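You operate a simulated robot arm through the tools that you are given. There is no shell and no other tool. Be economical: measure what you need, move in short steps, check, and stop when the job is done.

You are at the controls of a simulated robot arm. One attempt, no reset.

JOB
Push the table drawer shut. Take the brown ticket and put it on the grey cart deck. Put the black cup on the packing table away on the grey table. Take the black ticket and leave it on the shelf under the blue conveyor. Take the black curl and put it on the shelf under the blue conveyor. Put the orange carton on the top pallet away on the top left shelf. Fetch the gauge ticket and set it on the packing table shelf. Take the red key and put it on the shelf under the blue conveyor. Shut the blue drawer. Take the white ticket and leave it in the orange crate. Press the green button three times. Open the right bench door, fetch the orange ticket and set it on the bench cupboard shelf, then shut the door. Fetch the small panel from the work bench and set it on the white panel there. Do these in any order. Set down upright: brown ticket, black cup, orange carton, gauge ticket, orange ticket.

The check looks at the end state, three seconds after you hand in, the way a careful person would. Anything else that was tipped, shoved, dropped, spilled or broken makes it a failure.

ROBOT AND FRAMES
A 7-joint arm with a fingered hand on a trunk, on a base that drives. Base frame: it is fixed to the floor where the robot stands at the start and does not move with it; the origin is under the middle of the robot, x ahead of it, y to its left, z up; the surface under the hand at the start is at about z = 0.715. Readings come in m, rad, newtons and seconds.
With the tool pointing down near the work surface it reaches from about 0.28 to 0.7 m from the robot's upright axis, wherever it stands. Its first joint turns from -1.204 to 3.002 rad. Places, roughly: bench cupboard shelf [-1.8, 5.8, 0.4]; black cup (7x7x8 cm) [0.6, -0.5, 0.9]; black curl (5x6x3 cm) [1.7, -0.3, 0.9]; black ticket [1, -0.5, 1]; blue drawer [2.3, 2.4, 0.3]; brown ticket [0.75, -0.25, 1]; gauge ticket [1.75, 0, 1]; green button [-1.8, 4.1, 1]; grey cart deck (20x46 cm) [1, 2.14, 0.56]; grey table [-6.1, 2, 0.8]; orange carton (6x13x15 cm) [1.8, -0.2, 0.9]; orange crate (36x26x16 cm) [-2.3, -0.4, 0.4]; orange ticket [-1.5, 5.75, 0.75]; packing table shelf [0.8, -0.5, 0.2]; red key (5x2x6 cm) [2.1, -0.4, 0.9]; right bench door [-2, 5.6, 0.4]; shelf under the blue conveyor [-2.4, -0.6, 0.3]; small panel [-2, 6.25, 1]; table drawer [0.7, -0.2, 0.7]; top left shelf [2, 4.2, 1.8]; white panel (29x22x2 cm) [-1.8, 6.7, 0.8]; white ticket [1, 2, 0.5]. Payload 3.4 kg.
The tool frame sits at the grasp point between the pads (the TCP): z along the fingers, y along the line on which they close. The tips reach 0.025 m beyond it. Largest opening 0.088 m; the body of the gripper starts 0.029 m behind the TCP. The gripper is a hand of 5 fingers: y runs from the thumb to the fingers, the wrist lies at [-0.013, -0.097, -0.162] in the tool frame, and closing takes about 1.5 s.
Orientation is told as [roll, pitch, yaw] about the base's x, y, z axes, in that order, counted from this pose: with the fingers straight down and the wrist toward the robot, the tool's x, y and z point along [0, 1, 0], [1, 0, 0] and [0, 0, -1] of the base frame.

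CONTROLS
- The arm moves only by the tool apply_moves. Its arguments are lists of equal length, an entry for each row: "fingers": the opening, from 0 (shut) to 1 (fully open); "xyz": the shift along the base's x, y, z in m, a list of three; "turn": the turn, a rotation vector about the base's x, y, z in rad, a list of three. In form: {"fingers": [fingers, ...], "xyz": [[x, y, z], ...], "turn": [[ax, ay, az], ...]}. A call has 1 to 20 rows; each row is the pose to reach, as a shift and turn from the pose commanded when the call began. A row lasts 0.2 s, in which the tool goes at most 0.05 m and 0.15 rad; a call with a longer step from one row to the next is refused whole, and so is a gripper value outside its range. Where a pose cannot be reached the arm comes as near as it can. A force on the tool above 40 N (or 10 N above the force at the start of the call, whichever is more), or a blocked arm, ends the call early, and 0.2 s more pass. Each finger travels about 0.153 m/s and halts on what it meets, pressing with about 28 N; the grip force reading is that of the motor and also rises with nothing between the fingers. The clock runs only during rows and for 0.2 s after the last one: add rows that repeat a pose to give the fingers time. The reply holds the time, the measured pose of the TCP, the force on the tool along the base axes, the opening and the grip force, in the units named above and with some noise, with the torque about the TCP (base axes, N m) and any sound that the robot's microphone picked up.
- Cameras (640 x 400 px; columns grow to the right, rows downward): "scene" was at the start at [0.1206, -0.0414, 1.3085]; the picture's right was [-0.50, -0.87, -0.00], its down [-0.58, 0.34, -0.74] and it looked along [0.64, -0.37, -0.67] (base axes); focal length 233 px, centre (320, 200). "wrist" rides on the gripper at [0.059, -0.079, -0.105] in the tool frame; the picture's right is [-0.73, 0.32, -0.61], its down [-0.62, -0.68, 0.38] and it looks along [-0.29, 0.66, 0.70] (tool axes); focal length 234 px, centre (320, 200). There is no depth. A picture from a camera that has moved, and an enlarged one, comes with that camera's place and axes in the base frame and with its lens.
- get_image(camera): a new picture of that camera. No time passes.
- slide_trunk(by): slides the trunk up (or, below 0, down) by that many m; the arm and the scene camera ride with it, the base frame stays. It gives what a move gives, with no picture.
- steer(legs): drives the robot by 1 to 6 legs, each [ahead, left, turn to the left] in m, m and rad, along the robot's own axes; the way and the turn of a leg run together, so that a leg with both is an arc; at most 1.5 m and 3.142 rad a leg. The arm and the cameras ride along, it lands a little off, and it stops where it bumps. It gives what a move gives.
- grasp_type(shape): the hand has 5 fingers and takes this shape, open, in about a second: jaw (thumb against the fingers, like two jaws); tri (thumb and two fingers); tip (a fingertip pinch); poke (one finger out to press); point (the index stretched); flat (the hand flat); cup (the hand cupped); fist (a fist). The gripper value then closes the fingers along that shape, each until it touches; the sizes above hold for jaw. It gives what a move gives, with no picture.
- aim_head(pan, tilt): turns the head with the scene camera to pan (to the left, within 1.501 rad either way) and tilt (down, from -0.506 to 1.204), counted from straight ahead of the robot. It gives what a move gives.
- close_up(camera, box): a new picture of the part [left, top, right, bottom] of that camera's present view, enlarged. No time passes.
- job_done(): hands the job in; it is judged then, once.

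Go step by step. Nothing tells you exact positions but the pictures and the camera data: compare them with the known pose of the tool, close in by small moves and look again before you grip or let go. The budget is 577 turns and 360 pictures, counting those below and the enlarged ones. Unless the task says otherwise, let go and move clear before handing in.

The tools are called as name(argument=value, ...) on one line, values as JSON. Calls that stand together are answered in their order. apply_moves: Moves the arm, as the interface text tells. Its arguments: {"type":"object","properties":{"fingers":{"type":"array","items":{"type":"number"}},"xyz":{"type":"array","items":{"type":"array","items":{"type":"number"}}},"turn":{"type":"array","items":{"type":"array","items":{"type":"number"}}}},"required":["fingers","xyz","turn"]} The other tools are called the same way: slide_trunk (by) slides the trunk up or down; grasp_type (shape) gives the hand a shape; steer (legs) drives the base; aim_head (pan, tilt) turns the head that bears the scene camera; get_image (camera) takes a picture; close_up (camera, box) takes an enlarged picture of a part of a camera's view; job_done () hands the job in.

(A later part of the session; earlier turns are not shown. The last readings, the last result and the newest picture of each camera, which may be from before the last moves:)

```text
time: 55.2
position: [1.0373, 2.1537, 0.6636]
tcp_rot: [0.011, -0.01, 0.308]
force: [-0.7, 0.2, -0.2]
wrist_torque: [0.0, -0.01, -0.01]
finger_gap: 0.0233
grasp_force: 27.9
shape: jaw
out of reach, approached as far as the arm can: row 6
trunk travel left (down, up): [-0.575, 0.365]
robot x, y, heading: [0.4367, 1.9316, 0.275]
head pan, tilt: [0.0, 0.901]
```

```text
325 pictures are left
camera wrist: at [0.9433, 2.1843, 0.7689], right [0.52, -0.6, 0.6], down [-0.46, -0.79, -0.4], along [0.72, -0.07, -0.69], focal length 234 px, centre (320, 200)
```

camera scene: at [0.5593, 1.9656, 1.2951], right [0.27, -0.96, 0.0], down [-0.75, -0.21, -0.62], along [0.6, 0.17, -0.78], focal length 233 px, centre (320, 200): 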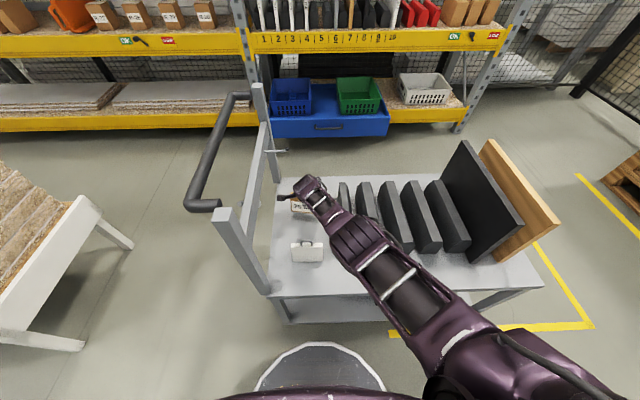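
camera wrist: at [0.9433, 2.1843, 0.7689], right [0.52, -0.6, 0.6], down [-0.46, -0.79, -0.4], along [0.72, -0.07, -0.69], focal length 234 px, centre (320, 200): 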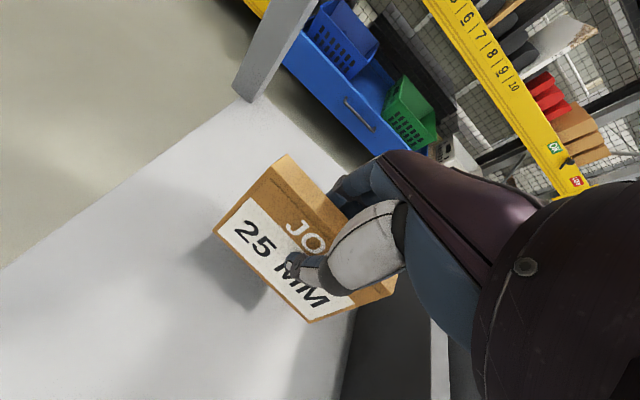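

At the reach limit; raise a bit, slide the trunk down, then descend gently.

apply_moves(fingers=[0, 0], xyz=[[0, 0.0, 0.04], [0.0, 0.005, 0.08]], turn=[[0, 0, 0], [0, 0, 0]])

slide_trunk(by=-0.1)

apply_moves(fingers=[0, 0, 0], xyz=[[0, 0, -0.005], [0, 0, -0.01], [0, 0, -0.014]], turn=[[0, 0, 0], [0, 0, 0], [0, 0, 0]])

get_image(camera="wrist")

get_image(camera="scene")

```text
time: 55.8
position: [1.0376, 2.1586, 0.7454]
tcp_rot: [0.008, -0.009, 0.306]
force: [0.2, 0.8, 1.0]
wrist_torque: [-0.01, 0.03, -0.02]
finger_gap: 0.0228
grasp_force: 27.9
shape: jaw
trunk travel left (down, up): [-0.575, 0.365]
robot x, y, heading: [0.4386, 1.9325, 0.276]
head pan, tilt: [0.0, 0.901]
```

```text
time: 57.2
position: [1.0375, 2.1581, 0.6445]
tcp_rot: [0.009, -0.009, 0.304]
force: [-0.1, -0.1, 0.6]
wrist_torque: [0.02, 0.0, 0.0]
finger_gap: 0.023
grasp_force: 28.5
shape: jaw
trunk travel left (down, up): [-0.475, 0.465]
robot x, y, heading: [0.4411, 1.9296, 0.276]
head pan, tilt: [0.0, 0.901]
```

```text
time: 58.0
position: [1.0377, 2.1579, 0.6301]
tcp_rot: [0.009, -0.01, 0.307]
force: [0.1, 0.1, 0.5]
wrist_torque: [-0.01, -0.02, -0.02]
finger_gap: 0.0228
grasp_force: 27.6
shape: jaw
trunk travel left (down, up): [-0.475, 0.465]
robot x, y, heading: [0.4393, 1.9306, 0.273]
head pan, tilt: [0.0, 0.901]
```

```text
324 pictures are left
camera wrist: at [0.9447, 2.1898, 0.7361], right [0.52, -0.6, 0.6], down [-0.46, -0.79, -0.4], along [0.72, -0.07, -0.69], focal length 234 px, centre (320, 200)
```

wrist: 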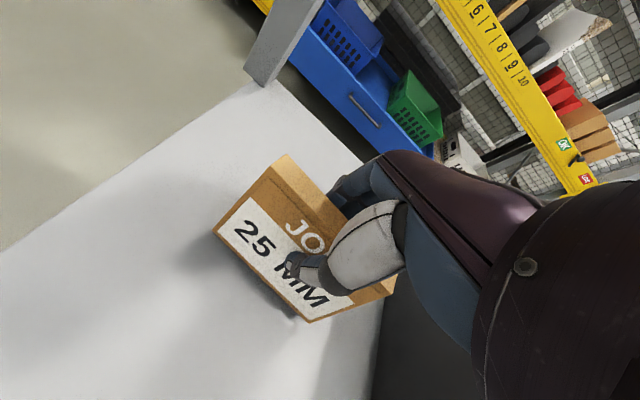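

```text
323 pictures are left
camera scene: at [0.5591, 1.9666, 1.1951], right [0.27, -0.96, 0.0], down [-0.75, -0.21, -0.62], along [0.6, 0.17, -0.78], focal length 233 px, centre (320, 200)
```

scene: 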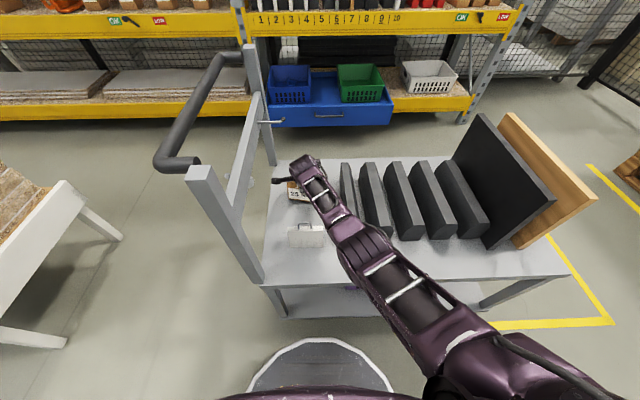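

Still slightly above the deck. Nudge left a bit and lower in small steps.

apply_moves(fingers=[0, 0, 0], xyz=[[-0.004, 0.014, 0], [-0.004, 0.014, -0.004], [-0.004, 0.014, -0.009]], turn=[[0, 0, 0], [0, 0, 0], [0, 0, 0]])

apply_moves(fingers=[0, 0], xyz=[[0, 0, -0.003], [0, 0, -0.006]], turn=[[0, 0, 0], [0, 0, 0]])

close_up(camera="wrist", box=[160, 120, 420, 340])

```text
time: 58.8
position: [1.033, 2.1724, 0.621]
tcp_rot: [0.008, -0.008, 0.306]
force: [0.3, -0.7, -0.4]
wrist_torque: [0.02, -0.02, 0.02]
finger_gap: 0.0232
grasp_force: 28.2
shape: jaw
trunk travel left (down, up): [-0.475, 0.465]
robot x, y, heading: [0.4396, 1.9341, 0.274]
head pan, tilt: [0.0, 0.901]
```

```text
time: 59.4
position: [1.0343, 2.1716, 0.6205]
tcp_rot: [0.01, -0.018, 0.306]
force: [-1.2, -2.4, 16.7]
wrist_torque: [0.0, -0.02, 0.03]
finger_gap: 0.0239
grasp_force: 27.8
shape: jaw
trunk travel left (down, up): [-0.475, 0.465]
robot x, y, heading: [0.4444, 1.934, 0.278]
head pan, tilt: [0.0, 0.901]
```

```text
1.82 times, centred on (290, 230) of wrist
camera zoom: at [0.9398, 2.2034, 0.7251], right [0.52, -0.6, 0.61], down [-0.46, -0.79, -0.4], along [0.72, -0.07, -0.69], focal length 426 px, centre (374, 146)
```

zoom: 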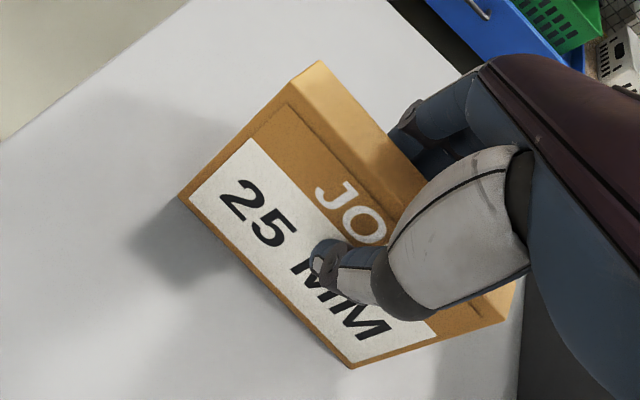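

It has touched down (16 N). Ease up slightly, open, and rise.

apply_moves(fingers=[0, 0.3, 0.6, 1, 1, 1, 1, 1, 1, 1], xyz=[[0, 0, 0.005], [0, 0, 0.005], [0, 0, 0.005], [0, 0, 0.005], [0, 0, 0.005], [0, 0, 0.03], [0, 0, 0.07], [0, 0, 0.11], [0, 0, 0.15], [0, 0, 0.2]], turn=[[0, 0, 0], [0, 0, 0], [0, 0, 0], [0, 0, 0], [0, 0, 0], [0, 0, 0], [0, 0, 0], [0, 0, 0], [0, 0, 0], [0, 0, 0]])

get_image(camera="wrist")

get_image(camera="scene")

```text
time: 61.6
position: [1.0506, 2.1819, 0.8066]
tcp_rot: [0.011, -0.008, 0.309]
force: [-1.1, 0.3, 0.5]
wrist_torque: [0.01, -0.02, 0.02]
finger_gap: 0.0879
grasp_force: 0.0
shape: jaw
out of reach, approached as far as the arm can: row 10
trunk travel left (down, up): [-0.475, 0.465]
robot x, y, heading: [0.44, 1.9322, 0.275]
head pan, tilt: [0.0, 0.901]
```

```text
321 pictures are left
camera wrist: at [0.9573, 2.2132, 0.9132], right [0.53, -0.6, 0.6], down [-0.46, -0.8, -0.4], along [0.72, -0.07, -0.69], focal length 234 px, centre (320, 200)
```

wrist: 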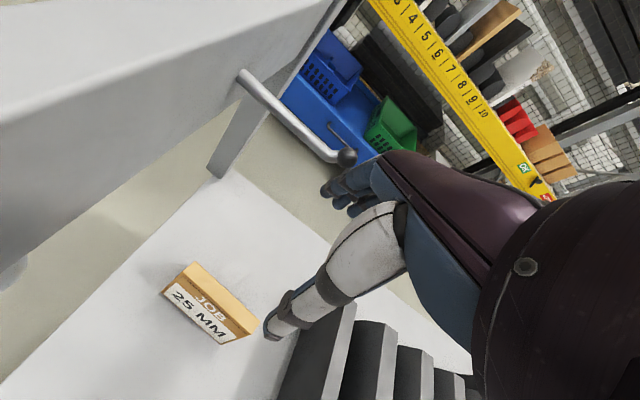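

```text
320 pictures are left
camera scene: at [0.5588, 1.9669, 1.195], right [0.27, -0.96, 0.0], down [-0.75, -0.21, -0.62], along [0.6, 0.17, -0.78], focal length 233 px, centre (320, 200)
```

scene: 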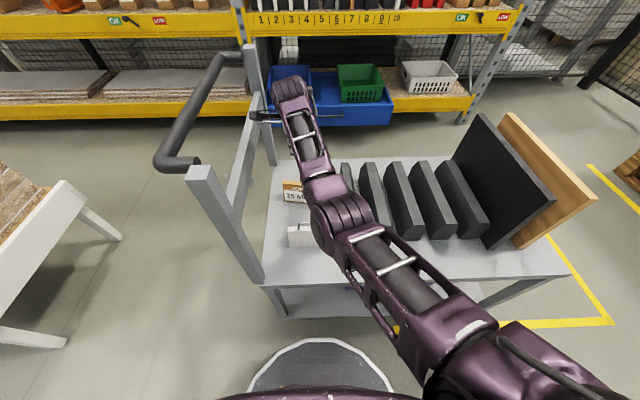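

The brown ticket stands on the deck. Now pull back over the white ticket (0.86,2.10) and look.

apply_moves(fingers=[1, 1, 1, 1, 1], xyz=[[-0.04, -0.015, 0], [-0.08, -0.03, 0.01], [-0.12, -0.045, 0.02], [-0.16, -0.06, 0.02], [-0.2, -0.075, 0.02]], turn=[[0, 0, 0], [0, 0, 0], [0, 0, 0], [0, 0, 0], [0, 0, 0]])

get_image(camera="wrist")

get_image(camera="scene")

```text
time: 62.9
position: [1.0093, 2.0783, 0.7389]
tcp_rot: [-0.125, -0.208, 0.249]
force: [0.2, -1.0, 0.1]
wrist_torque: [-0.02, -0.02, 0.06]
finger_gap: 0.088
grasp_force: 0.0
shape: jaw
out of reach, approached as far as the arm can: row 1, 2, 3, 4, 5
trunk travel left (down, up): [-0.475, 0.465]
robot x, y, heading: [0.4405, 1.9313, 0.277]
head pan, tilt: [0.0, 0.901]
stopped in row 5: the arm was blocked; the commanded pose is now the measured one
```

```text
319 pictures are left
camera wrist: at [0.8979, 2.123, 0.8184], right [0.33, -0.58, 0.74], down [-0.42, -0.8, -0.44], along [0.85, -0.17, -0.51], focal length 234 px, centre (320, 200)
```

wrist: 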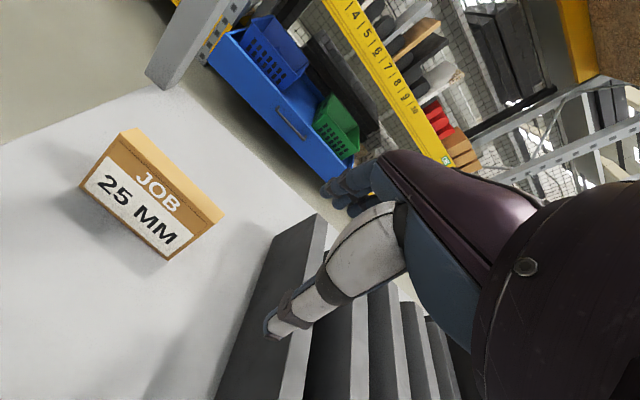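

```text
318 pictures are left
camera scene: at [0.5597, 1.9668, 1.1951], right [0.27, -0.96, 0.0], down [-0.75, -0.21, -0.62], along [0.6, 0.17, -0.78], focal length 233 px, centre (320, 200)
```

scene: 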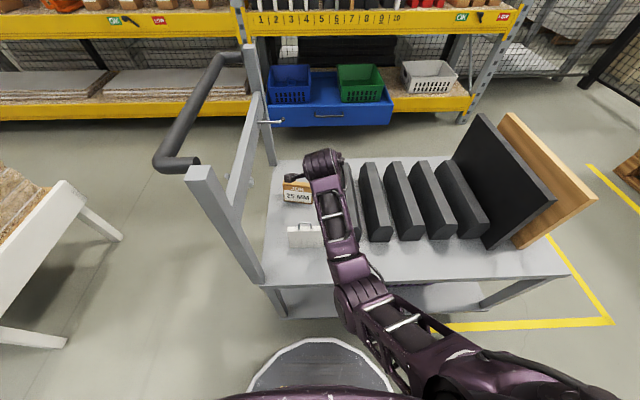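

The arm got awkward near its limits, close to the first divider. Slide the trunk straight up to be clear, then reorient.

slide_trunk(by=0.3)

apply_moves(fingers=[1, 1, 1, 1], xyz=[[-0.01, 0, 0.02], [-0.03, 0, 0.05], [-0.05, 0, 0.08], [-0.07, 0, 0.11]], turn=[[0.06, 0.1, 0], [0.12, 0.2, 0], [0.12, 0.2, 0], [0.12, 0.2, 0]])

get_image(camera="scene")

```text
time: 65.9
position: [1.0089, 2.0777, 1.0389]
tcp_rot: [-0.124, -0.205, 0.25]
force: [-0.1, -0.2, 0.5]
wrist_torque: [0.01, -0.02, 0.01]
finger_gap: 0.0877
grasp_force: 0.0
shape: jaw
trunk travel left (down, up): [-0.775, 0.165]
robot x, y, heading: [0.4429, 1.931, 0.273]
head pan, tilt: [0.0, 0.901]
```

```text
time: 67.1
position: [1.0463, 2.0546, 1.024]
tcp_rot: [-0.03, -0.05, 0.176]
force: [0.1, 0.3, 0.6]
wrist_torque: [0.0, -0.04, 0.0]
finger_gap: 0.0882
grasp_force: 0.1
shape: jaw
out of reach, approached as far as the arm can: row 1, 2, 3, 4
trunk travel left (down, up): [-0.775, 0.165]
robot x, y, heading: [0.4405, 1.9319, 0.274]
head pan, tilt: [0.0, 0.901]
stopped in row 4: the arm was blocked; the commanded pose is now the measured one
```

```text
317 pictures are left
camera scene: at [0.5593, 1.9664, 1.4951], right [0.27, -0.96, 0.0], down [-0.75, -0.21, -0.62], along [0.6, 0.17, -0.78], focal length 233 px, centre (320, 200)
```

scene: 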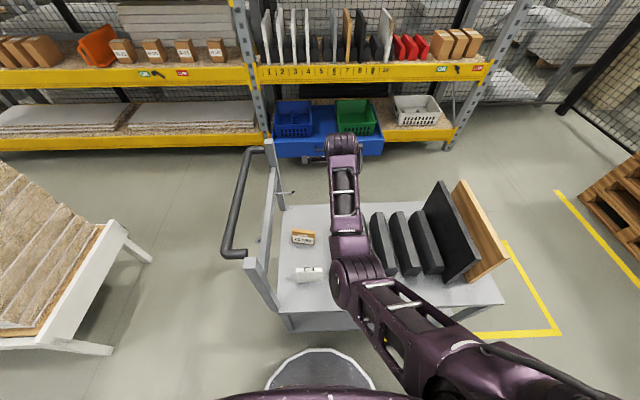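

The arm is at a posture limit. I'll test small motions to free it: shift right with a yaw correction first.

apply_moves(fingers=[1, 1, 1, 1], xyz=[[0.0, -0.04, 0], [0.0, -0.08, 0], [0.0, -0.12, 0], [0, -0.16, 0.0]], turn=[[0, 0, 0], [0, 0, 0], [0, 0, 0], [0, 0, 0]])

get_image(camera="scene")

```text
time: 68.3
position: [1.0614, 1.8625, 1.0215]
tcp_rot: [-0.082, -0.056, 0.144]
force: [-0.2, -0.5, -0.1]
wrist_torque: [-0.04, 0.0, 0.0]
finger_gap: 0.0881
grasp_force: 0.0
shape: jaw
out of reach, approached as far as the arm can: row 3, 4
trunk travel left (down, up): [-0.775, 0.165]
robot x, y, heading: [0.4399, 1.934, 0.273]
head pan, tilt: [0.0, 0.901]
stopped in row 4: the arm was blocked; the commanded pose is now the measured one
```

```text
316 pictures are left
camera scene: at [0.5591, 1.9668, 1.4951], right [0.27, -0.96, 0.0], down [-0.75, -0.21, -0.62], along [0.6, 0.17, -0.78], focal length 233 px, centre (320, 200)
```

scene: 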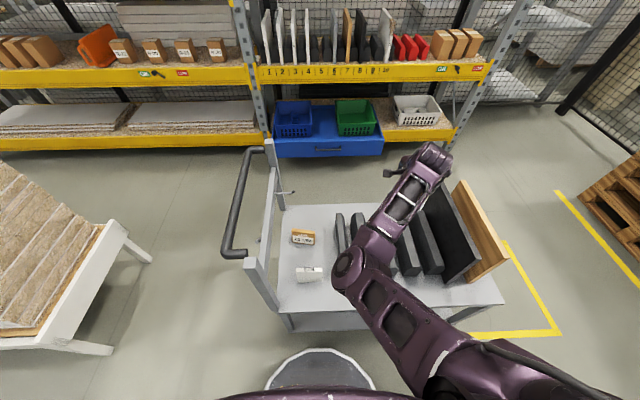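

The elbow has flipped to the left side after full extension. I'll straighten the arm over free space and try to bring it back with the elbow on the right.

apply_moves(fingers=[1, 1, 1, 1, 1], xyz=[[0.04, 0.02, 0], [0.08, 0.04, 0], [0.12, 0.06, 0], [0.16, 0.08, 0.0], [0.2, 0.1, 0.0]], turn=[[0.02, 0, 0.03], [0.04, 0.02, 0.06], [0.08, 0.04, 0.1], [0.08, 0.05, 0.15], [0.08, 0.05, 0.2]])

get_image(camera="scene")

```text
time: 69.5
position: [1.1934, 1.9456, 1.0182]
tcp_rot: [0.014, -0.026, 0.317]
force: [-0.4, 0.1, 0.6]
wrist_torque: [0.02, 0.01, -0.01]
finger_gap: 0.088
grasp_force: 0.1
shape: jaw
out of reach, approached as far as the arm can: row 4, 5
trunk travel left (down, up): [-0.775, 0.165]
robot x, y, heading: [0.4442, 1.9317, 0.272]
head pan, tilt: [0.0, 0.901]
```

```text
315 pictures are left
camera scene: at [0.5588, 1.9671, 1.4951], right [0.27, -0.96, 0.0], down [-0.75, -0.21, -0.62], along [0.6, 0.17, -0.78], focal length 233 px, centre (320, 200)
```

scene: 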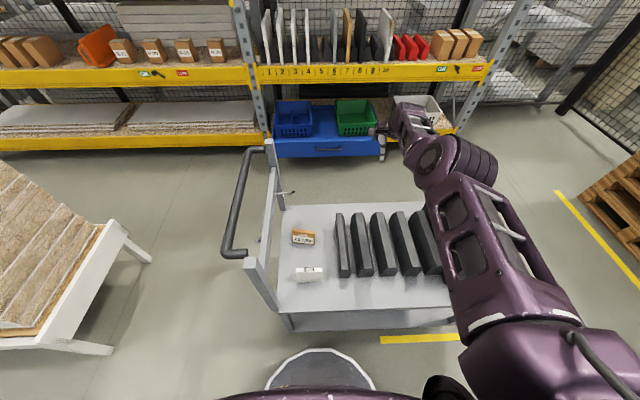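

The elbow is back on the right. Now retract toward above the white ticket.

apply_moves(fingers=[1, 1, 1, 1, 1, 1, 1], xyz=[[-0.04, 0.01, 0], [-0.08, 0.03, 0.02], [-0.12, 0.05, 0.04], [-0.16, 0.07, 0.06], [-0.2, 0.09, 0.07], [-0.24, 0.11, 0.08], [-0.28, 0.13, 0.08]], turn=[[0, 0, 0], [0, 0, 0], [0, 0, 0], [0, 0, 0], [0, 0, 0], [0, 0, 0], [0, 0, 0]])

get_image(camera="scene")

get_image(camera="wrist")

```text
time: 71.1
position: [1.0847, 2.2, 1.0946]
tcp_rot: [0.012, -0.027, 0.342]
force: [-0.7, 0.7, -0.7]
wrist_torque: [0.02, 0.01, 0.0]
finger_gap: 0.0881
grasp_force: 0.0
shape: jaw
out of reach, approached as far as the arm can: row 1, 2, 3, 4, 5, 6, 7
trunk travel left (down, up): [-0.775, 0.165]
robot x, y, heading: [0.4409, 1.9303, 0.275]
head pan, tilt: [0.0, 0.901]
```

```text
314 pictures are left
camera scene: at [0.5579, 1.968, 1.4952], right [0.27, -0.96, 0.0], down [-0.75, -0.21, -0.62], along [0.6, 0.17, -0.78], focal length 233 px, centre (320, 200)
```

scene: 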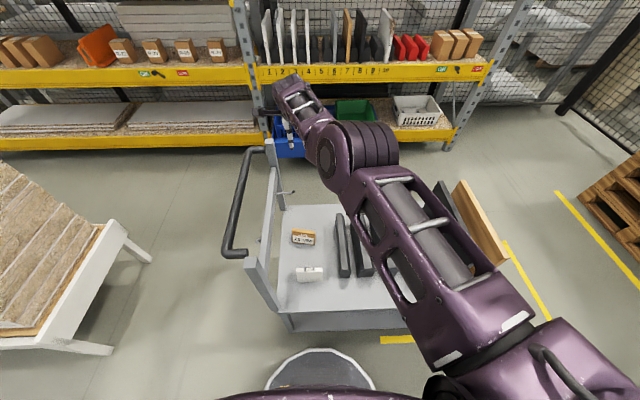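

```text
313 pictures are left
camera wrist: at [0.9894, 2.2281, 1.1995], right [0.53, -0.59, 0.61], down [-0.42, -0.81, -0.41], along [0.73, -0.04, -0.68], focal length 234 px, centre (320, 200)
```

wrist: 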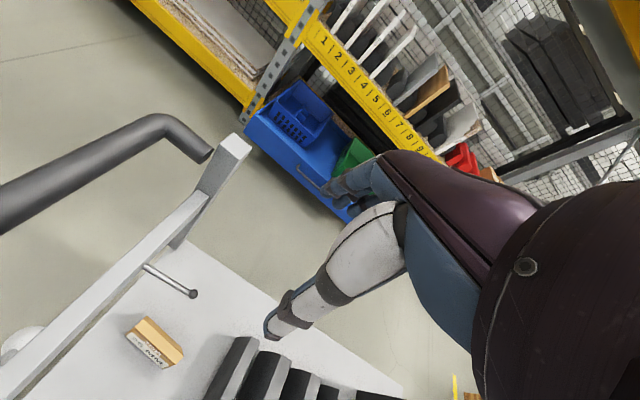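

The arm is near a straight singularity. Repeat the target rows to let it converge.

apply_moves(fingers=[1, 1, 1], xyz=[[0, 0, 0], [0, 0, 0.03], [0, 0, 0.06]], turn=[[0, 0, 0], [0, 0, 0], [0, 0, 0]])

get_image(camera="scene")

```text
time: 71.9
position: [1.0892, 2.1983, 1.1526]
tcp_rot: [0.013, -0.026, 0.343]
force: [0.2, 0.5, -0.3]
wrist_torque: [-0.02, 0.03, -0.02]
finger_gap: 0.0882
grasp_force: 0.0
shape: jaw
trunk travel left (down, up): [-0.775, 0.165]
robot x, y, heading: [0.4381, 1.9341, 0.276]
head pan, tilt: [0.0, 0.901]
```

```text
312 pictures are left
camera scene: at [0.5591, 1.966, 1.4951], right [0.27, -0.96, 0.0], down [-0.75, -0.21, -0.62], along [0.6, 0.17, -0.78], focal length 233 px, centre (320, 200)
```

scene: 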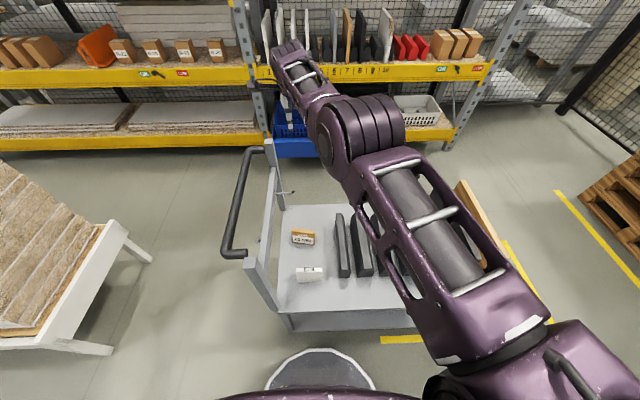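

That works; now move back a little in one row at a time.

apply_moves(fingers=[1, 1, 1, 1], xyz=[[-0.03, -0.01, 0.02], [-0.06, -0.02, 0.03], [-0.09, -0.03, 0.04], [-0.12, -0.04, 0.04]], turn=[[0, 0, 0], [0, 0, 0], [0, 0, 0], [0, 0, 0]])

get_image(camera="scene")

```text
time: 72.9
position: [1.0818, 2.2027, 1.1931]
tcp_rot: [0.015, -0.026, 0.344]
force: [0.1, -0.5, 0.5]
wrist_torque: [-0.03, -0.02, -0.01]
finger_gap: 0.0881
grasp_force: 0.0
shape: jaw
out of reach, approached as far as the arm can: row 1, 2, 3, 4
trunk travel left (down, up): [-0.775, 0.165]
robot x, y, heading: [0.4417, 1.9344, 0.273]
head pan, tilt: [0.0, 0.901]
```

```text
311 pictures are left
camera scene: at [0.5592, 1.9665, 1.4951], right [0.27, -0.96, 0.0], down [-0.75, -0.21, -0.62], along [0.6, 0.17, -0.78], focal length 233 px, centre (320, 200)
```

scene: 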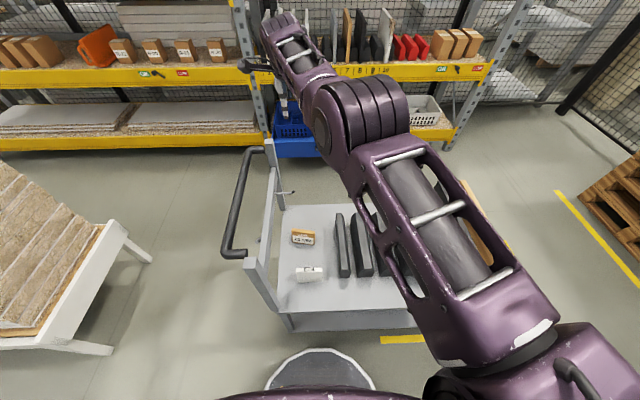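

Radial retreat is still blocked; try adding yaw to free the wrist.

apply_moves(fingers=[1, 1, 1, 1], xyz=[[0, 0, 0], [0, 0, 0], [-0.03, -0.01, 0], [-0.06, -0.02, 0]], turn=[[0, 0, 0.15], [0, 0, 0.3], [0, 0, 0.45], [0, 0, 0.6]])

get_image(camera="scene")

```text
time: 73.9
position: [1.0612, 2.2147, 1.1968]
tcp_rot: [0.013, -0.026, 0.944]
force: [0.8, 0.2, -0.4]
wrist_torque: [0.02, 0.01, -0.02]
finger_gap: 0.0879
grasp_force: 0.0
shape: jaw
out of reach, approached as far as the arm can: row 3, 4
trunk travel left (down, up): [-0.775, 0.165]
robot x, y, heading: [0.439, 1.9317, 0.276]
head pan, tilt: [0.0, 0.901]
```

```text
310 pictures are left
camera scene: at [0.5593, 1.9663, 1.4951], right [0.27, -0.96, 0.0], down [-0.75, -0.21, -0.62], along [0.6, 0.17, -0.78], focal length 233 px, centre (320, 200)
```

scene: 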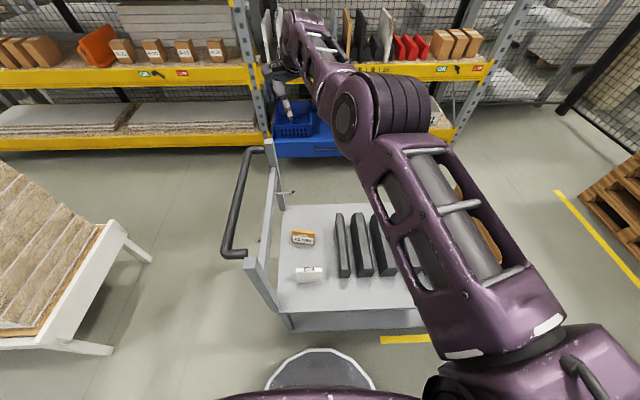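

Try raising the hand more, then retract.

apply_moves(fingers=[1, 1, 1, 1, 1], xyz=[[0, 0, 0.04], [0, 0, 0.08], [0, 0, 0.12], [0, 0, 0.16], [0, 0, 0.2]], turn=[[0, 0, -0.15], [0, 0, -0.3], [0, 0, -0.45], [0, 0, -0.6], [0, 0, -0.6]])

apply_moves(fingers=[1, 1, 1], xyz=[[-0.04, -0.01, 0], [-0.08, -0.02, 0], [-0.12, -0.03, 0]], turn=[[0, 0, 0], [0, 0, 0], [0, 0, 0]])

aim_head(pan=-0.1, tilt=0.6)

get_image(camera="scene")

```text
time: 75.1
position: [1.0265, 2.1935, 1.3679]
tcp_rot: [0.016, -0.03, 0.343]
force: [-0.8, 0.0, 1.0]
wrist_torque: [0.04, -0.03, 0.02]
finger_gap: 0.0878
grasp_force: 0.1
shape: jaw
out of reach, approached as far as the arm can: row 2, 3, 4, 5
trunk travel left (down, up): [-0.775, 0.165]
robot x, y, heading: [0.44, 1.9321, 0.276]
head pan, tilt: [0.0, 0.901]
```

```text
time: 75.9
position: [1.0048, 2.1978, 1.3933]
tcp_rot: [0.013, -0.027, 0.345]
force: [0.1, -0.5, -0.4]
wrist_torque: [0.02, -0.01, 0.02]
finger_gap: 0.0881
grasp_force: 0.0
shape: jaw
out of reach, approached as far as the arm can: row 1, 2, 3
trunk travel left (down, up): [-0.775, 0.165]
robot x, y, heading: [0.441, 1.9316, 0.276]
head pan, tilt: [0.0, 0.901]
```

```text
time: 76.7
position: [1.0071, 2.1972, 1.3929]
tcp_rot: [0.013, -0.027, 0.343]
force: [0.6, 0.0, -0.6]
wrist_torque: [-0.03, 0.01, -0.03]
finger_gap: 0.0881
grasp_force: 0.0
shape: jaw
trunk travel left (down, up): [-0.775, 0.165]
robot x, y, heading: [0.44, 1.93, 0.282]
head pan, tilt: [-0.099, 0.6]
```

```text
309 pictures are left
camera scene: at [0.5736, 1.9613, 1.5198], right [0.18, -0.98, 0.0], down [-0.56, -0.1, -0.82], along [0.81, 0.14, -0.57], focal length 233 px, centre (320, 200)
```

scene: 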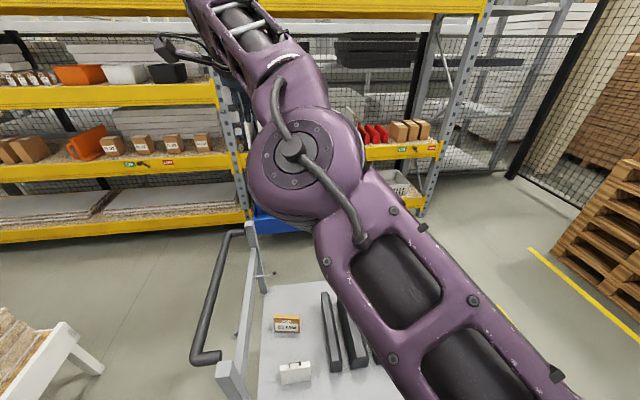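

The elbow seems to have crossed its straight position into a small reverse bend. I'll raise the trunk for clearance and twist the tool about the forward axis to roll the elbow around.

slide_trunk(by=0.16)

apply_moves(fingers=[1, 1, 1, 1, 1, 1, 1, 1, 1, 1], xyz=[[0, 0, 0], [0, 0, 0], [0, 0, 0], [0, 0, 0], [0, 0, 0], [0, 0, 0], [0, 0, 0], [0, 0, 0], [0, 0, 0], [0, 0, 0]], turn=[[0.14, 0.04, 0], [0.28, 0.08, 0], [0.42, 0.12, 0], [0.56, 0.16, 0], [0.7, 0.2, 0], [0.84, 0.24, 0], [0.98, 0.28, 0], [1.12, 0.32, 0], [1.26, 0.36, 0], [1.4, 0.4, 0]])

get_image(camera="scene")

```text
time: 78.5
position: [1.0066, 2.1972, 1.5538]
tcp_rot: [0.015, -0.028, 0.342]
force: [-0.3, 0.4, 0.7]
wrist_torque: [0.02, -0.01, 0.01]
finger_gap: 0.088
grasp_force: 0.0
shape: jaw
trunk travel left (down, up): [-0.935, 0.005]
robot x, y, heading: [0.4402, 1.9345, 0.275]
head pan, tilt: [-0.099, 0.6]
```

```text
time: 80.7
position: [1.0073, 2.1973, 1.5546]
tcp_rot: [1.473, -0.068, 0.258]
force: [0.1, 0.6, 0.8]
wrist_torque: [0.01, 0.01, 0.0]
finger_gap: 0.0878
grasp_force: 0.1
shape: jaw
out of reach, approached as far as the arm can: row 1
trunk travel left (down, up): [-0.935, 0.005]
robot x, y, heading: [0.4441, 1.9318, 0.274]
head pan, tilt: [-0.099, 0.6]
```

```text
308 pictures are left
camera scene: at [0.5741, 1.9618, 1.6799], right [0.18, -0.98, 0.0], down [-0.56, -0.1, -0.82], along [0.81, 0.14, -0.57], focal length 233 px, centre (320, 200)
```

scene: 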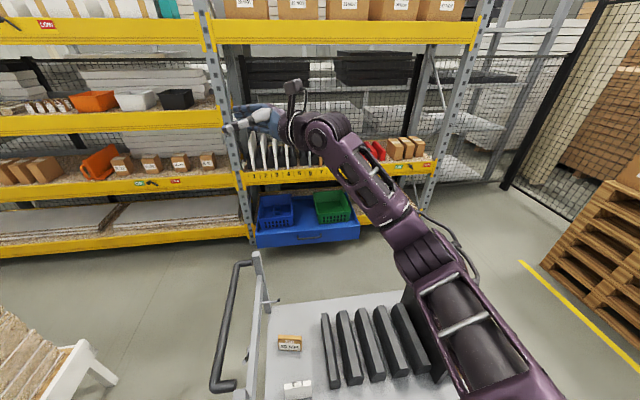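

The hand now points left, the arm hanging to the right. Try retracting in this orientation.

apply_moves(fingers=[1, 1, 1, 1, 1, 1], xyz=[[-0.04, -0.01, 0], [-0.08, -0.02, 0], [-0.12, -0.03, 0], [-0.16, -0.04, 0], [-0.2, -0.05, 0], [-0.24, -0.06, 0]], turn=[[0, 0, 0], [0, 0, 0], [0, 0, 0], [0, 0, 0], [0, 0, 0], [0, 0, 0]])

get_image(camera="scene")

```text
time: 82.1
position: [0.7669, 2.1324, 1.5536]
tcp_rot: [1.472, -0.069, 0.259]
force: [0.6, -0.6, -0.1]
wrist_torque: [0.0, -0.02, 0.01]
finger_gap: 0.0881
grasp_force: 0.1
shape: jaw
trunk travel left (down, up): [-0.935, 0.005]
robot x, y, heading: [0.4387, 1.9314, 0.278]
head pan, tilt: [-0.099, 0.6]
```

```text
307 pictures are left
camera scene: at [0.5732, 1.9582, 1.6799], right [0.18, -0.98, 0.0], down [-0.56, -0.1, -0.83], along [0.81, 0.15, -0.56], focal length 233 px, centre (320, 200)
```

scene: 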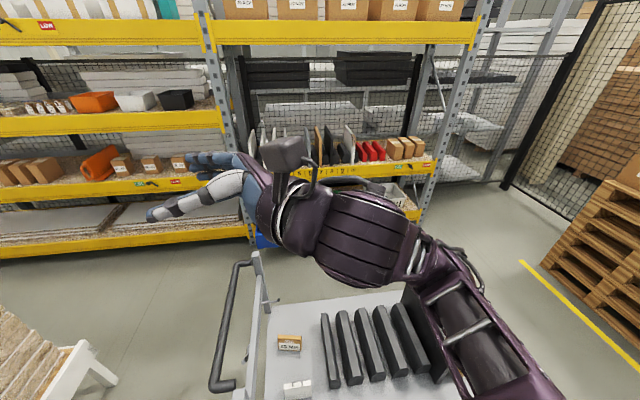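

It retracts freely. Now turn the fingers back down.

apply_moves(fingers=[1, 1, 1, 1, 1, 1, 1, 1, 1, 1], xyz=[[0, 0, 0], [0, 0, 0], [0, 0, 0], [0, 0, 0], [0, 0, 0], [0, 0, 0], [0, 0, -0.03], [0, 0, -0.06], [0, 0, -0.09], [0, 0, -0.12]], turn=[[-0.14, -0.04, 0], [-0.28, -0.08, 0], [-0.42, -0.12, 0], [-0.56, -0.16, 0], [-0.7, -0.2, 0], [-0.84, -0.24, 0], [-0.98, -0.28, 0], [-1.12, -0.32, 0], [-1.26, -0.36, 0], [-1.4, -0.4, 0]])

get_image(camera="scene")

```text
time: 84.3
position: [0.7655, 2.1373, 1.4318]
tcp_rot: [0.01, -0.029, 0.344]
force: [-0.1, -0.3, 0.9]
wrist_torque: [-0.03, 0.02, 0.03]
finger_gap: 0.0879
grasp_force: 0.0
shape: jaw
trunk travel left (down, up): [-0.935, 0.005]
robot x, y, heading: [0.4419, 1.932, 0.278]
head pan, tilt: [-0.099, 0.6]
```

```text
306 pictures are left
camera scene: at [0.5729, 1.9638, 1.6799], right [0.18, -0.98, 0.0], down [-0.56, -0.1, -0.83], along [0.81, 0.14, -0.56], focal length 233 px, centre (320, 200)
```

scene: 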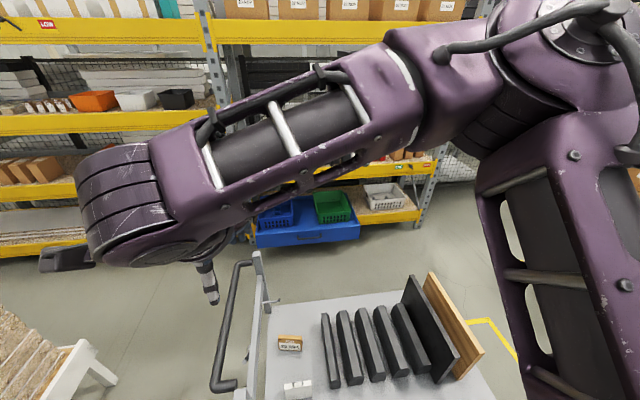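

The arm is back in its good posture. Lower the trunk and look at the white ticket.

slide_trunk(by=-0.5)

apply_moves(fingers=[1, 1, 1], xyz=[[0.03, -0.01, -0.02], [0.06, -0.025, -0.04], [0.09, -0.04, -0.06]], turn=[[0, 0, 0], [0, 0, -0.03], [0, 0.025, -0.05]])

aim_head(pan=0.0, tilt=0.9)

get_image(camera="wrist")

get_image(camera="scene")

```text
refused: -0.5 is not a number from -0.4 to 0.4
```

```text
time: 85.1
position: [0.8571, 2.0924, 1.3714]
tcp_rot: [0.024, -0.003, 0.293]
force: [-0.2, -0.1, -0.2]
wrist_torque: [0.02, -0.03, 0.0]
finger_gap: 0.0882
grasp_force: 0.1
shape: jaw
trunk travel left (down, up): [-0.935, 0.005]
robot x, y, heading: [0.4376, 1.9309, 0.27]
head pan, tilt: [-0.099, 0.6]
```

```text
time: 85.9
position: [0.8554, 2.0961, 1.3711]
tcp_rot: [0.021, -0.004, 0.293]
force: [0.1, -0.3, 0.3]
wrist_torque: [-0.03, -0.02, 0.0]
finger_gap: 0.0882
grasp_force: 0.0
shape: jaw
trunk travel left (down, up): [-0.935, 0.005]
robot x, y, heading: [0.4372, 1.9316, 0.271]
head pan, tilt: [0.0, 0.901]
```

```text
305 pictures are left
camera wrist: at [0.7627, 2.1268, 1.4787], right [0.52, -0.61, 0.59], down [-0.47, -0.79, -0.4], along [0.71, -0.07, -0.7], focal length 234 px, centre (320, 200)
```

wrist: 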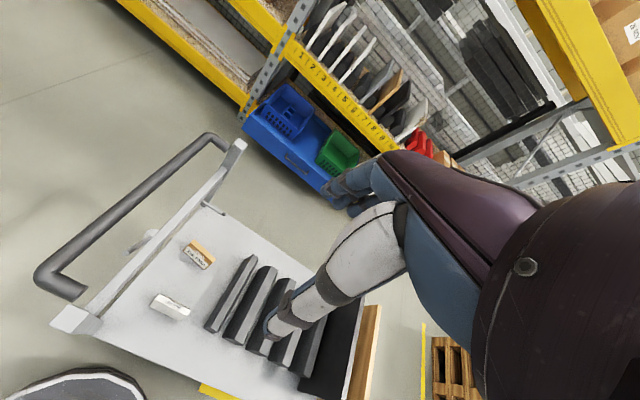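

```text
304 pictures are left
camera scene: at [0.5591, 1.9666, 1.6552], right [0.27, -0.96, 0.0], down [-0.75, -0.21, -0.62], along [0.6, 0.17, -0.78], focal length 233 px, centre (320, 200)
```

scene: 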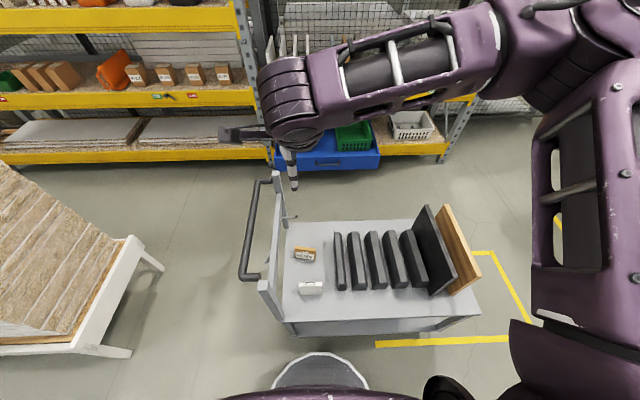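

Slide the trunk down by 0.4 and look again.

slide_trunk(by=-0.4)

apply_moves(fingers=[1, 1, 1], xyz=[[0, 0, -0.05], [0, 0, -0.1], [0, 0, -0.15]], turn=[[-0.01, 0, 0], [-0.02, 0, 0], [-0.02, 0, 0]])

get_image(camera="wrist")

get_image(camera="scene")

```text
time: 89.7
position: [0.8547, 2.0945, 0.9706]
tcp_rot: [0.022, -0.003, 0.293]
force: [0.1, 0.8, -0.6]
wrist_torque: [0.01, -0.01, -0.03]
finger_gap: 0.0879
grasp_force: 0.1
shape: jaw
trunk travel left (down, up): [-0.535, 0.405]
robot x, y, heading: [0.44, 1.9332, 0.277]
head pan, tilt: [0.0, 0.901]
```

```text
time: 90.5
position: [0.855, 2.0952, 0.8218]
tcp_rot: [0.004, 0.004, 0.292]
force: [0.1, -0.3, -0.6]
wrist_torque: [0.02, 0.01, -0.01]
finger_gap: 0.0879
grasp_force: 0.0
shape: jaw
trunk travel left (down, up): [-0.535, 0.405]
robot x, y, heading: [0.4398, 1.9318, 0.274]
head pan, tilt: [0.0, 0.901]
```

```text
303 pictures are left
camera wrist: at [0.7634, 2.1287, 0.9281], right [0.52, -0.6, 0.6], down [-0.47, -0.79, -0.38], along [0.71, -0.09, -0.7], focal length 234 px, centre (320, 200)
```

wrist: 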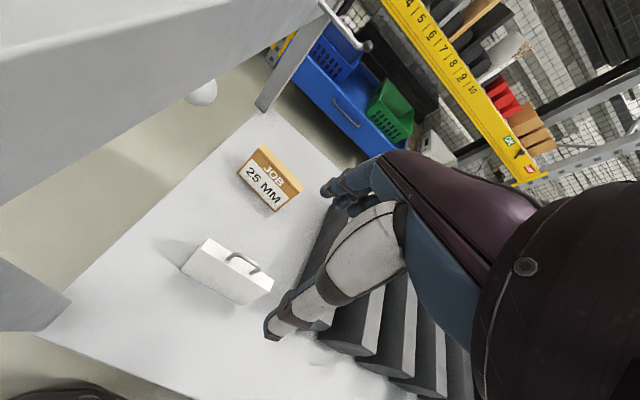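

```text
302 pictures are left
camera scene: at [0.5602, 1.9666, 1.2551], right [0.27, -0.96, 0.0], down [-0.75, -0.21, -0.62], along [0.6, 0.17, -0.78], focal length 233 px, centre (320, 200)
```

scene: 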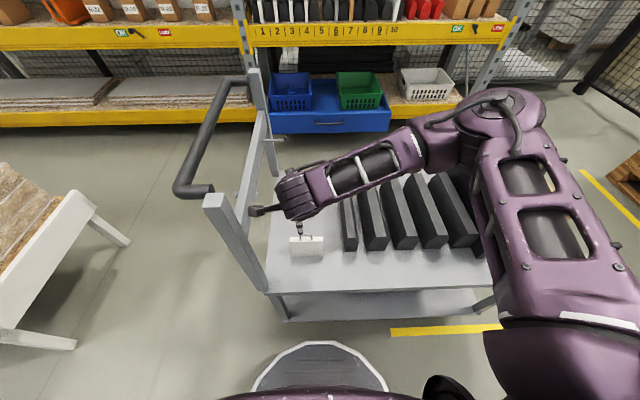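

close_up(camera="wrist", box=[150, 200, 342, 320])

close_up(camera="scene", box=[260, 210, 356, 270])

```text
3.33 times, centred on (246, 260) of wrist
camera zoom: at [0.7634, 2.1287, 0.9281], right [0.52, -0.6, 0.6], down [-0.47, -0.79, -0.38], along [0.71, -0.09, -0.7], focal length 781 px, centre (567, 0)
```

zoom: 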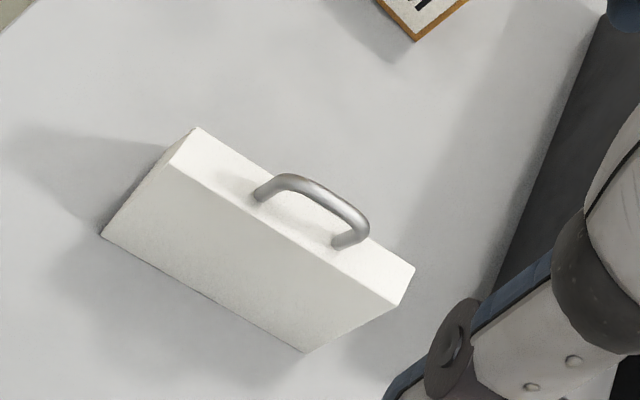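

```text
6.67 times, centred on (308, 240) of scene
camera zoom: at [0.5602, 1.9666, 1.2551], right [0.27, -0.96, 0.0], down [-0.75, -0.21, -0.62], along [0.6, 0.17, -0.78], focal length 1552 px, centre (400, -67)
```

zoom: 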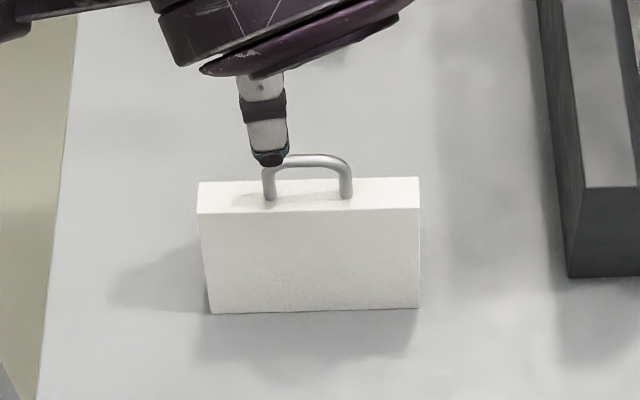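

The white ticket is ~10×2.2×7.5 cm plus a handle, centred at about (0.869,2.095), yaw ≈0.30. Descend over it.

apply_moves(fingers=[1, 1, 1, 1], xyz=[[0.014, 0, -0.04], [0.014, 0, -0.08], [0.014, 0, -0.12], [0.014, 0, -0.15]], turn=[[0, 0, 0.01], [0, 0, 0.01], [0, 0, 0.01], [0, 0, 0.01]])

close_up(camera="wrist", box=[150, 120, 470, 320])

close_up(camera="scene", box=[230, 180, 390, 280])

```text
time: 91.5
position: [0.8686, 2.0915, 0.6709]
tcp_rot: [0.002, 0.001, 0.301]
force: [0.1, 0.0, 0.5]
wrist_torque: [0.0, 0.0, 0.01]
finger_gap: 0.0879
grasp_force: 0.0
shape: jaw
trunk travel left (down, up): [-0.535, 0.405]
robot x, y, heading: [0.4401, 1.9324, 0.274]
head pan, tilt: [0.0, 0.901]
```

```text
2.00 times, centred on (310, 220) of wrist
camera zoom: at [0.7771, 2.1267, 0.7775], right [0.53, -0.6, 0.61], down [-0.47, -0.8, -0.38], along [0.71, -0.08, -0.7], focal length 468 px, centre (340, 160)
```

zoom: 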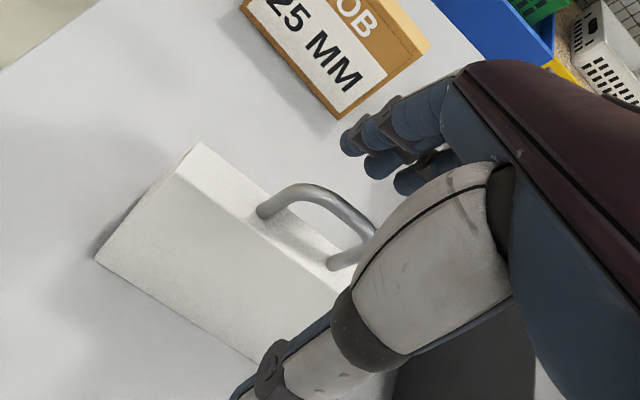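

```text
4.00 times, centred on (310, 230) of scene
camera zoom: at [0.5591, 1.9665, 1.2552], right [0.27, -0.96, 0.0], down [-0.75, -0.21, -0.62], along [0.6, 0.17, -0.78], focal length 931 px, centre (360, 80)
```

zoom: 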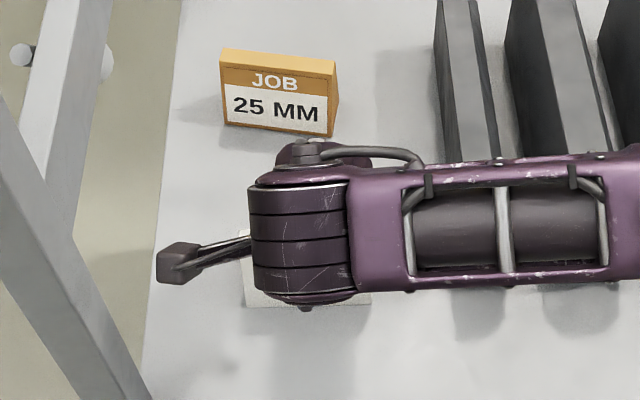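

apply_moves(fingers=[1, 1, 0.5, 0, 0, 0, 0, 0, 0, 0], xyz=[[0, 0, -0.02], [0, 0.003, -0.037], [0, 0.003, -0.037], [0, 0.003, -0.037], [0, 0.003, -0.037], [0, 0.003, -0.037], [0, 0.003, -0.037], [0, 0.003, -0.037], [0, 0.003, -0.037], [0, 0.003, -0.037]], turn=[[0, 0, 0], [0, 0, 0], [0, 0, 0], [0, 0, 0], [0, 0, 0], [0, 0, 0], [0, 0, 0], [0, 0, 0], [0, 0, 0], [0, 0, 0]])

apply_moves(fingers=[0, 0, 0, 0, 0], xyz=[[0, 0, 0.03], [0, 0, 0.07], [0, 0, 0.12], [0, 0, 0.17], [0, 0, 0.22]], turn=[[0, 0, 0], [0, 0, 0], [0, 0, 0], [0, 0, 0], [0, 0, 0]])

get_image(camera="wrist")

get_image(camera="scene")

```text
time: 93.7
position: [0.8693, 2.0986, 0.6354]
tcp_rot: [0.003, 0.002, 0.305]
force: [-0.1, 0.0, 0.6]
wrist_torque: [0.05, -0.02, 0.03]
finger_gap: 0.0176
grasp_force: 27.5
shape: jaw
trunk travel left (down, up): [-0.535, 0.405]
robot x, y, heading: [0.4382, 1.9258, 0.275]
head pan, tilt: [0.0, 0.901]
```

```text
time: 94.9
position: [0.8658, 2.0969, 0.855]
tcp_rot: [0.002, 0.003, 0.303]
force: [-0.7, 0.3, -0.7]
wrist_torque: [0.0, 0.02, -0.02]
finger_gap: 0.0173
grasp_force: 27.9
shape: jaw
trunk travel left (down, up): [-0.535, 0.405]
robot x, y, heading: [0.4411, 1.9287, 0.273]
head pan, tilt: [0.0, 0.901]
```

```text
297 pictures are left
camera wrist: at [0.7744, 2.13, 0.9617], right [0.53, -0.6, 0.6], down [-0.47, -0.8, -0.38], along [0.71, -0.08, -0.7], focal length 234 px, centre (320, 200)
```

wrist: 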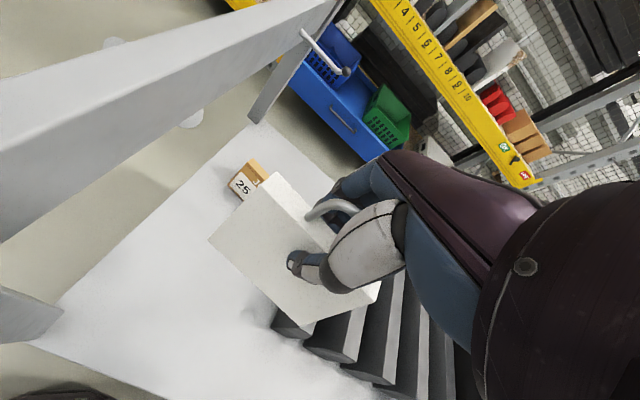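

```text
296 pictures are left
camera scene: at [0.5585, 1.9663, 1.2551], right [0.27, -0.96, 0.0], down [-0.75, -0.21, -0.62], along [0.6, 0.17, -0.78], focal length 233 px, centre (320, 200)
```

scene: 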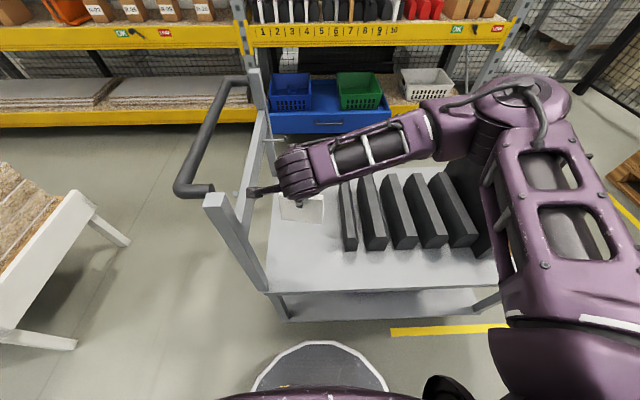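

White ticket held. Lift, tuck in, and turn west to find the blue conveyor.

apply_moves(fingers=[0, 0, 0, 0, 0], xyz=[[0, 0, 0.05], [0, 0, 0.1], [0, 0, 0.15], [-0.02, -0.01, 0.19], [-0.04, -0.03, 0.2]], turn=[[0, 0, 0], [0, 0, 0], [0, 0, 0], [0, 0, 0], [0, 0, 0]])

steer(legs=[[0, 0, 3.0]])

aim_head(pan=0.2, tilt=0.4)

get_image(camera="scene")

```text
time: 96.1
position: [0.8272, 2.0665, 1.0557]
tcp_rot: [0.003, 0.002, 0.304]
force: [0.0, -0.3, -0.1]
wrist_torque: [-0.02, 0.01, 0.0]
finger_gap: 0.0172
grasp_force: 28.1
shape: jaw
trunk travel left (down, up): [-0.535, 0.405]
robot x, y, heading: [0.4456, 1.9319, 0.277]
head pan, tilt: [0.0, 0.901]
```

```text
time: 103.6
position: [0.0377, 1.8515, 1.055]
tcp_rot: [0.001, 0.002, -2.982]
force: [0.1, 0.3, -0.4]
wrist_torque: [0.02, 0.0, -0.04]
finger_gap: 0.017
grasp_force: 27.8
shape: jaw
trunk travel left (down, up): [-0.535, 0.405]
robot x, y, heading: [0.4422, 1.9324, -3.011]
head pan, tilt: [0.0, 0.901]
```

```text
time: 104.5
position: [0.036, 1.8515, 1.0547]
tcp_rot: [0.002, 0.005, -2.98]
force: [0.1, 0.2, 0.7]
wrist_torque: [-0.01, 0.0, 0.02]
finger_gap: 0.017
grasp_force: 27.9
shape: jaw
trunk travel left (down, up): [-0.535, 0.405]
robot x, y, heading: [0.4419, 1.9286, -3.008]
head pan, tilt: [0.201, 0.4]
```

```text
295 pictures are left
camera scene: at [0.3012, 1.8955, 1.298], right [-0.33, 0.94, 0.0], down [0.37, 0.13, -0.92], along [-0.87, -0.3, -0.39], focal length 233 px, centre (320, 200)
```

scene: 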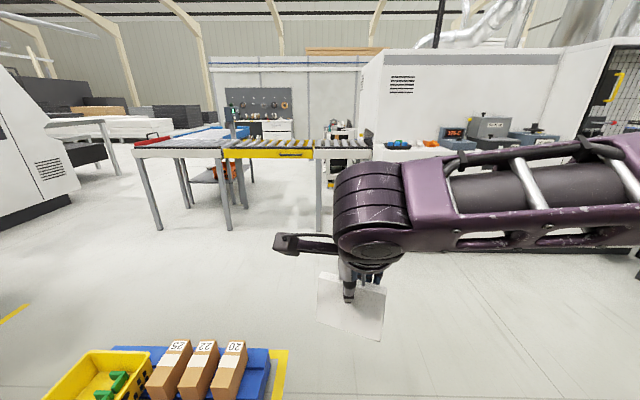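

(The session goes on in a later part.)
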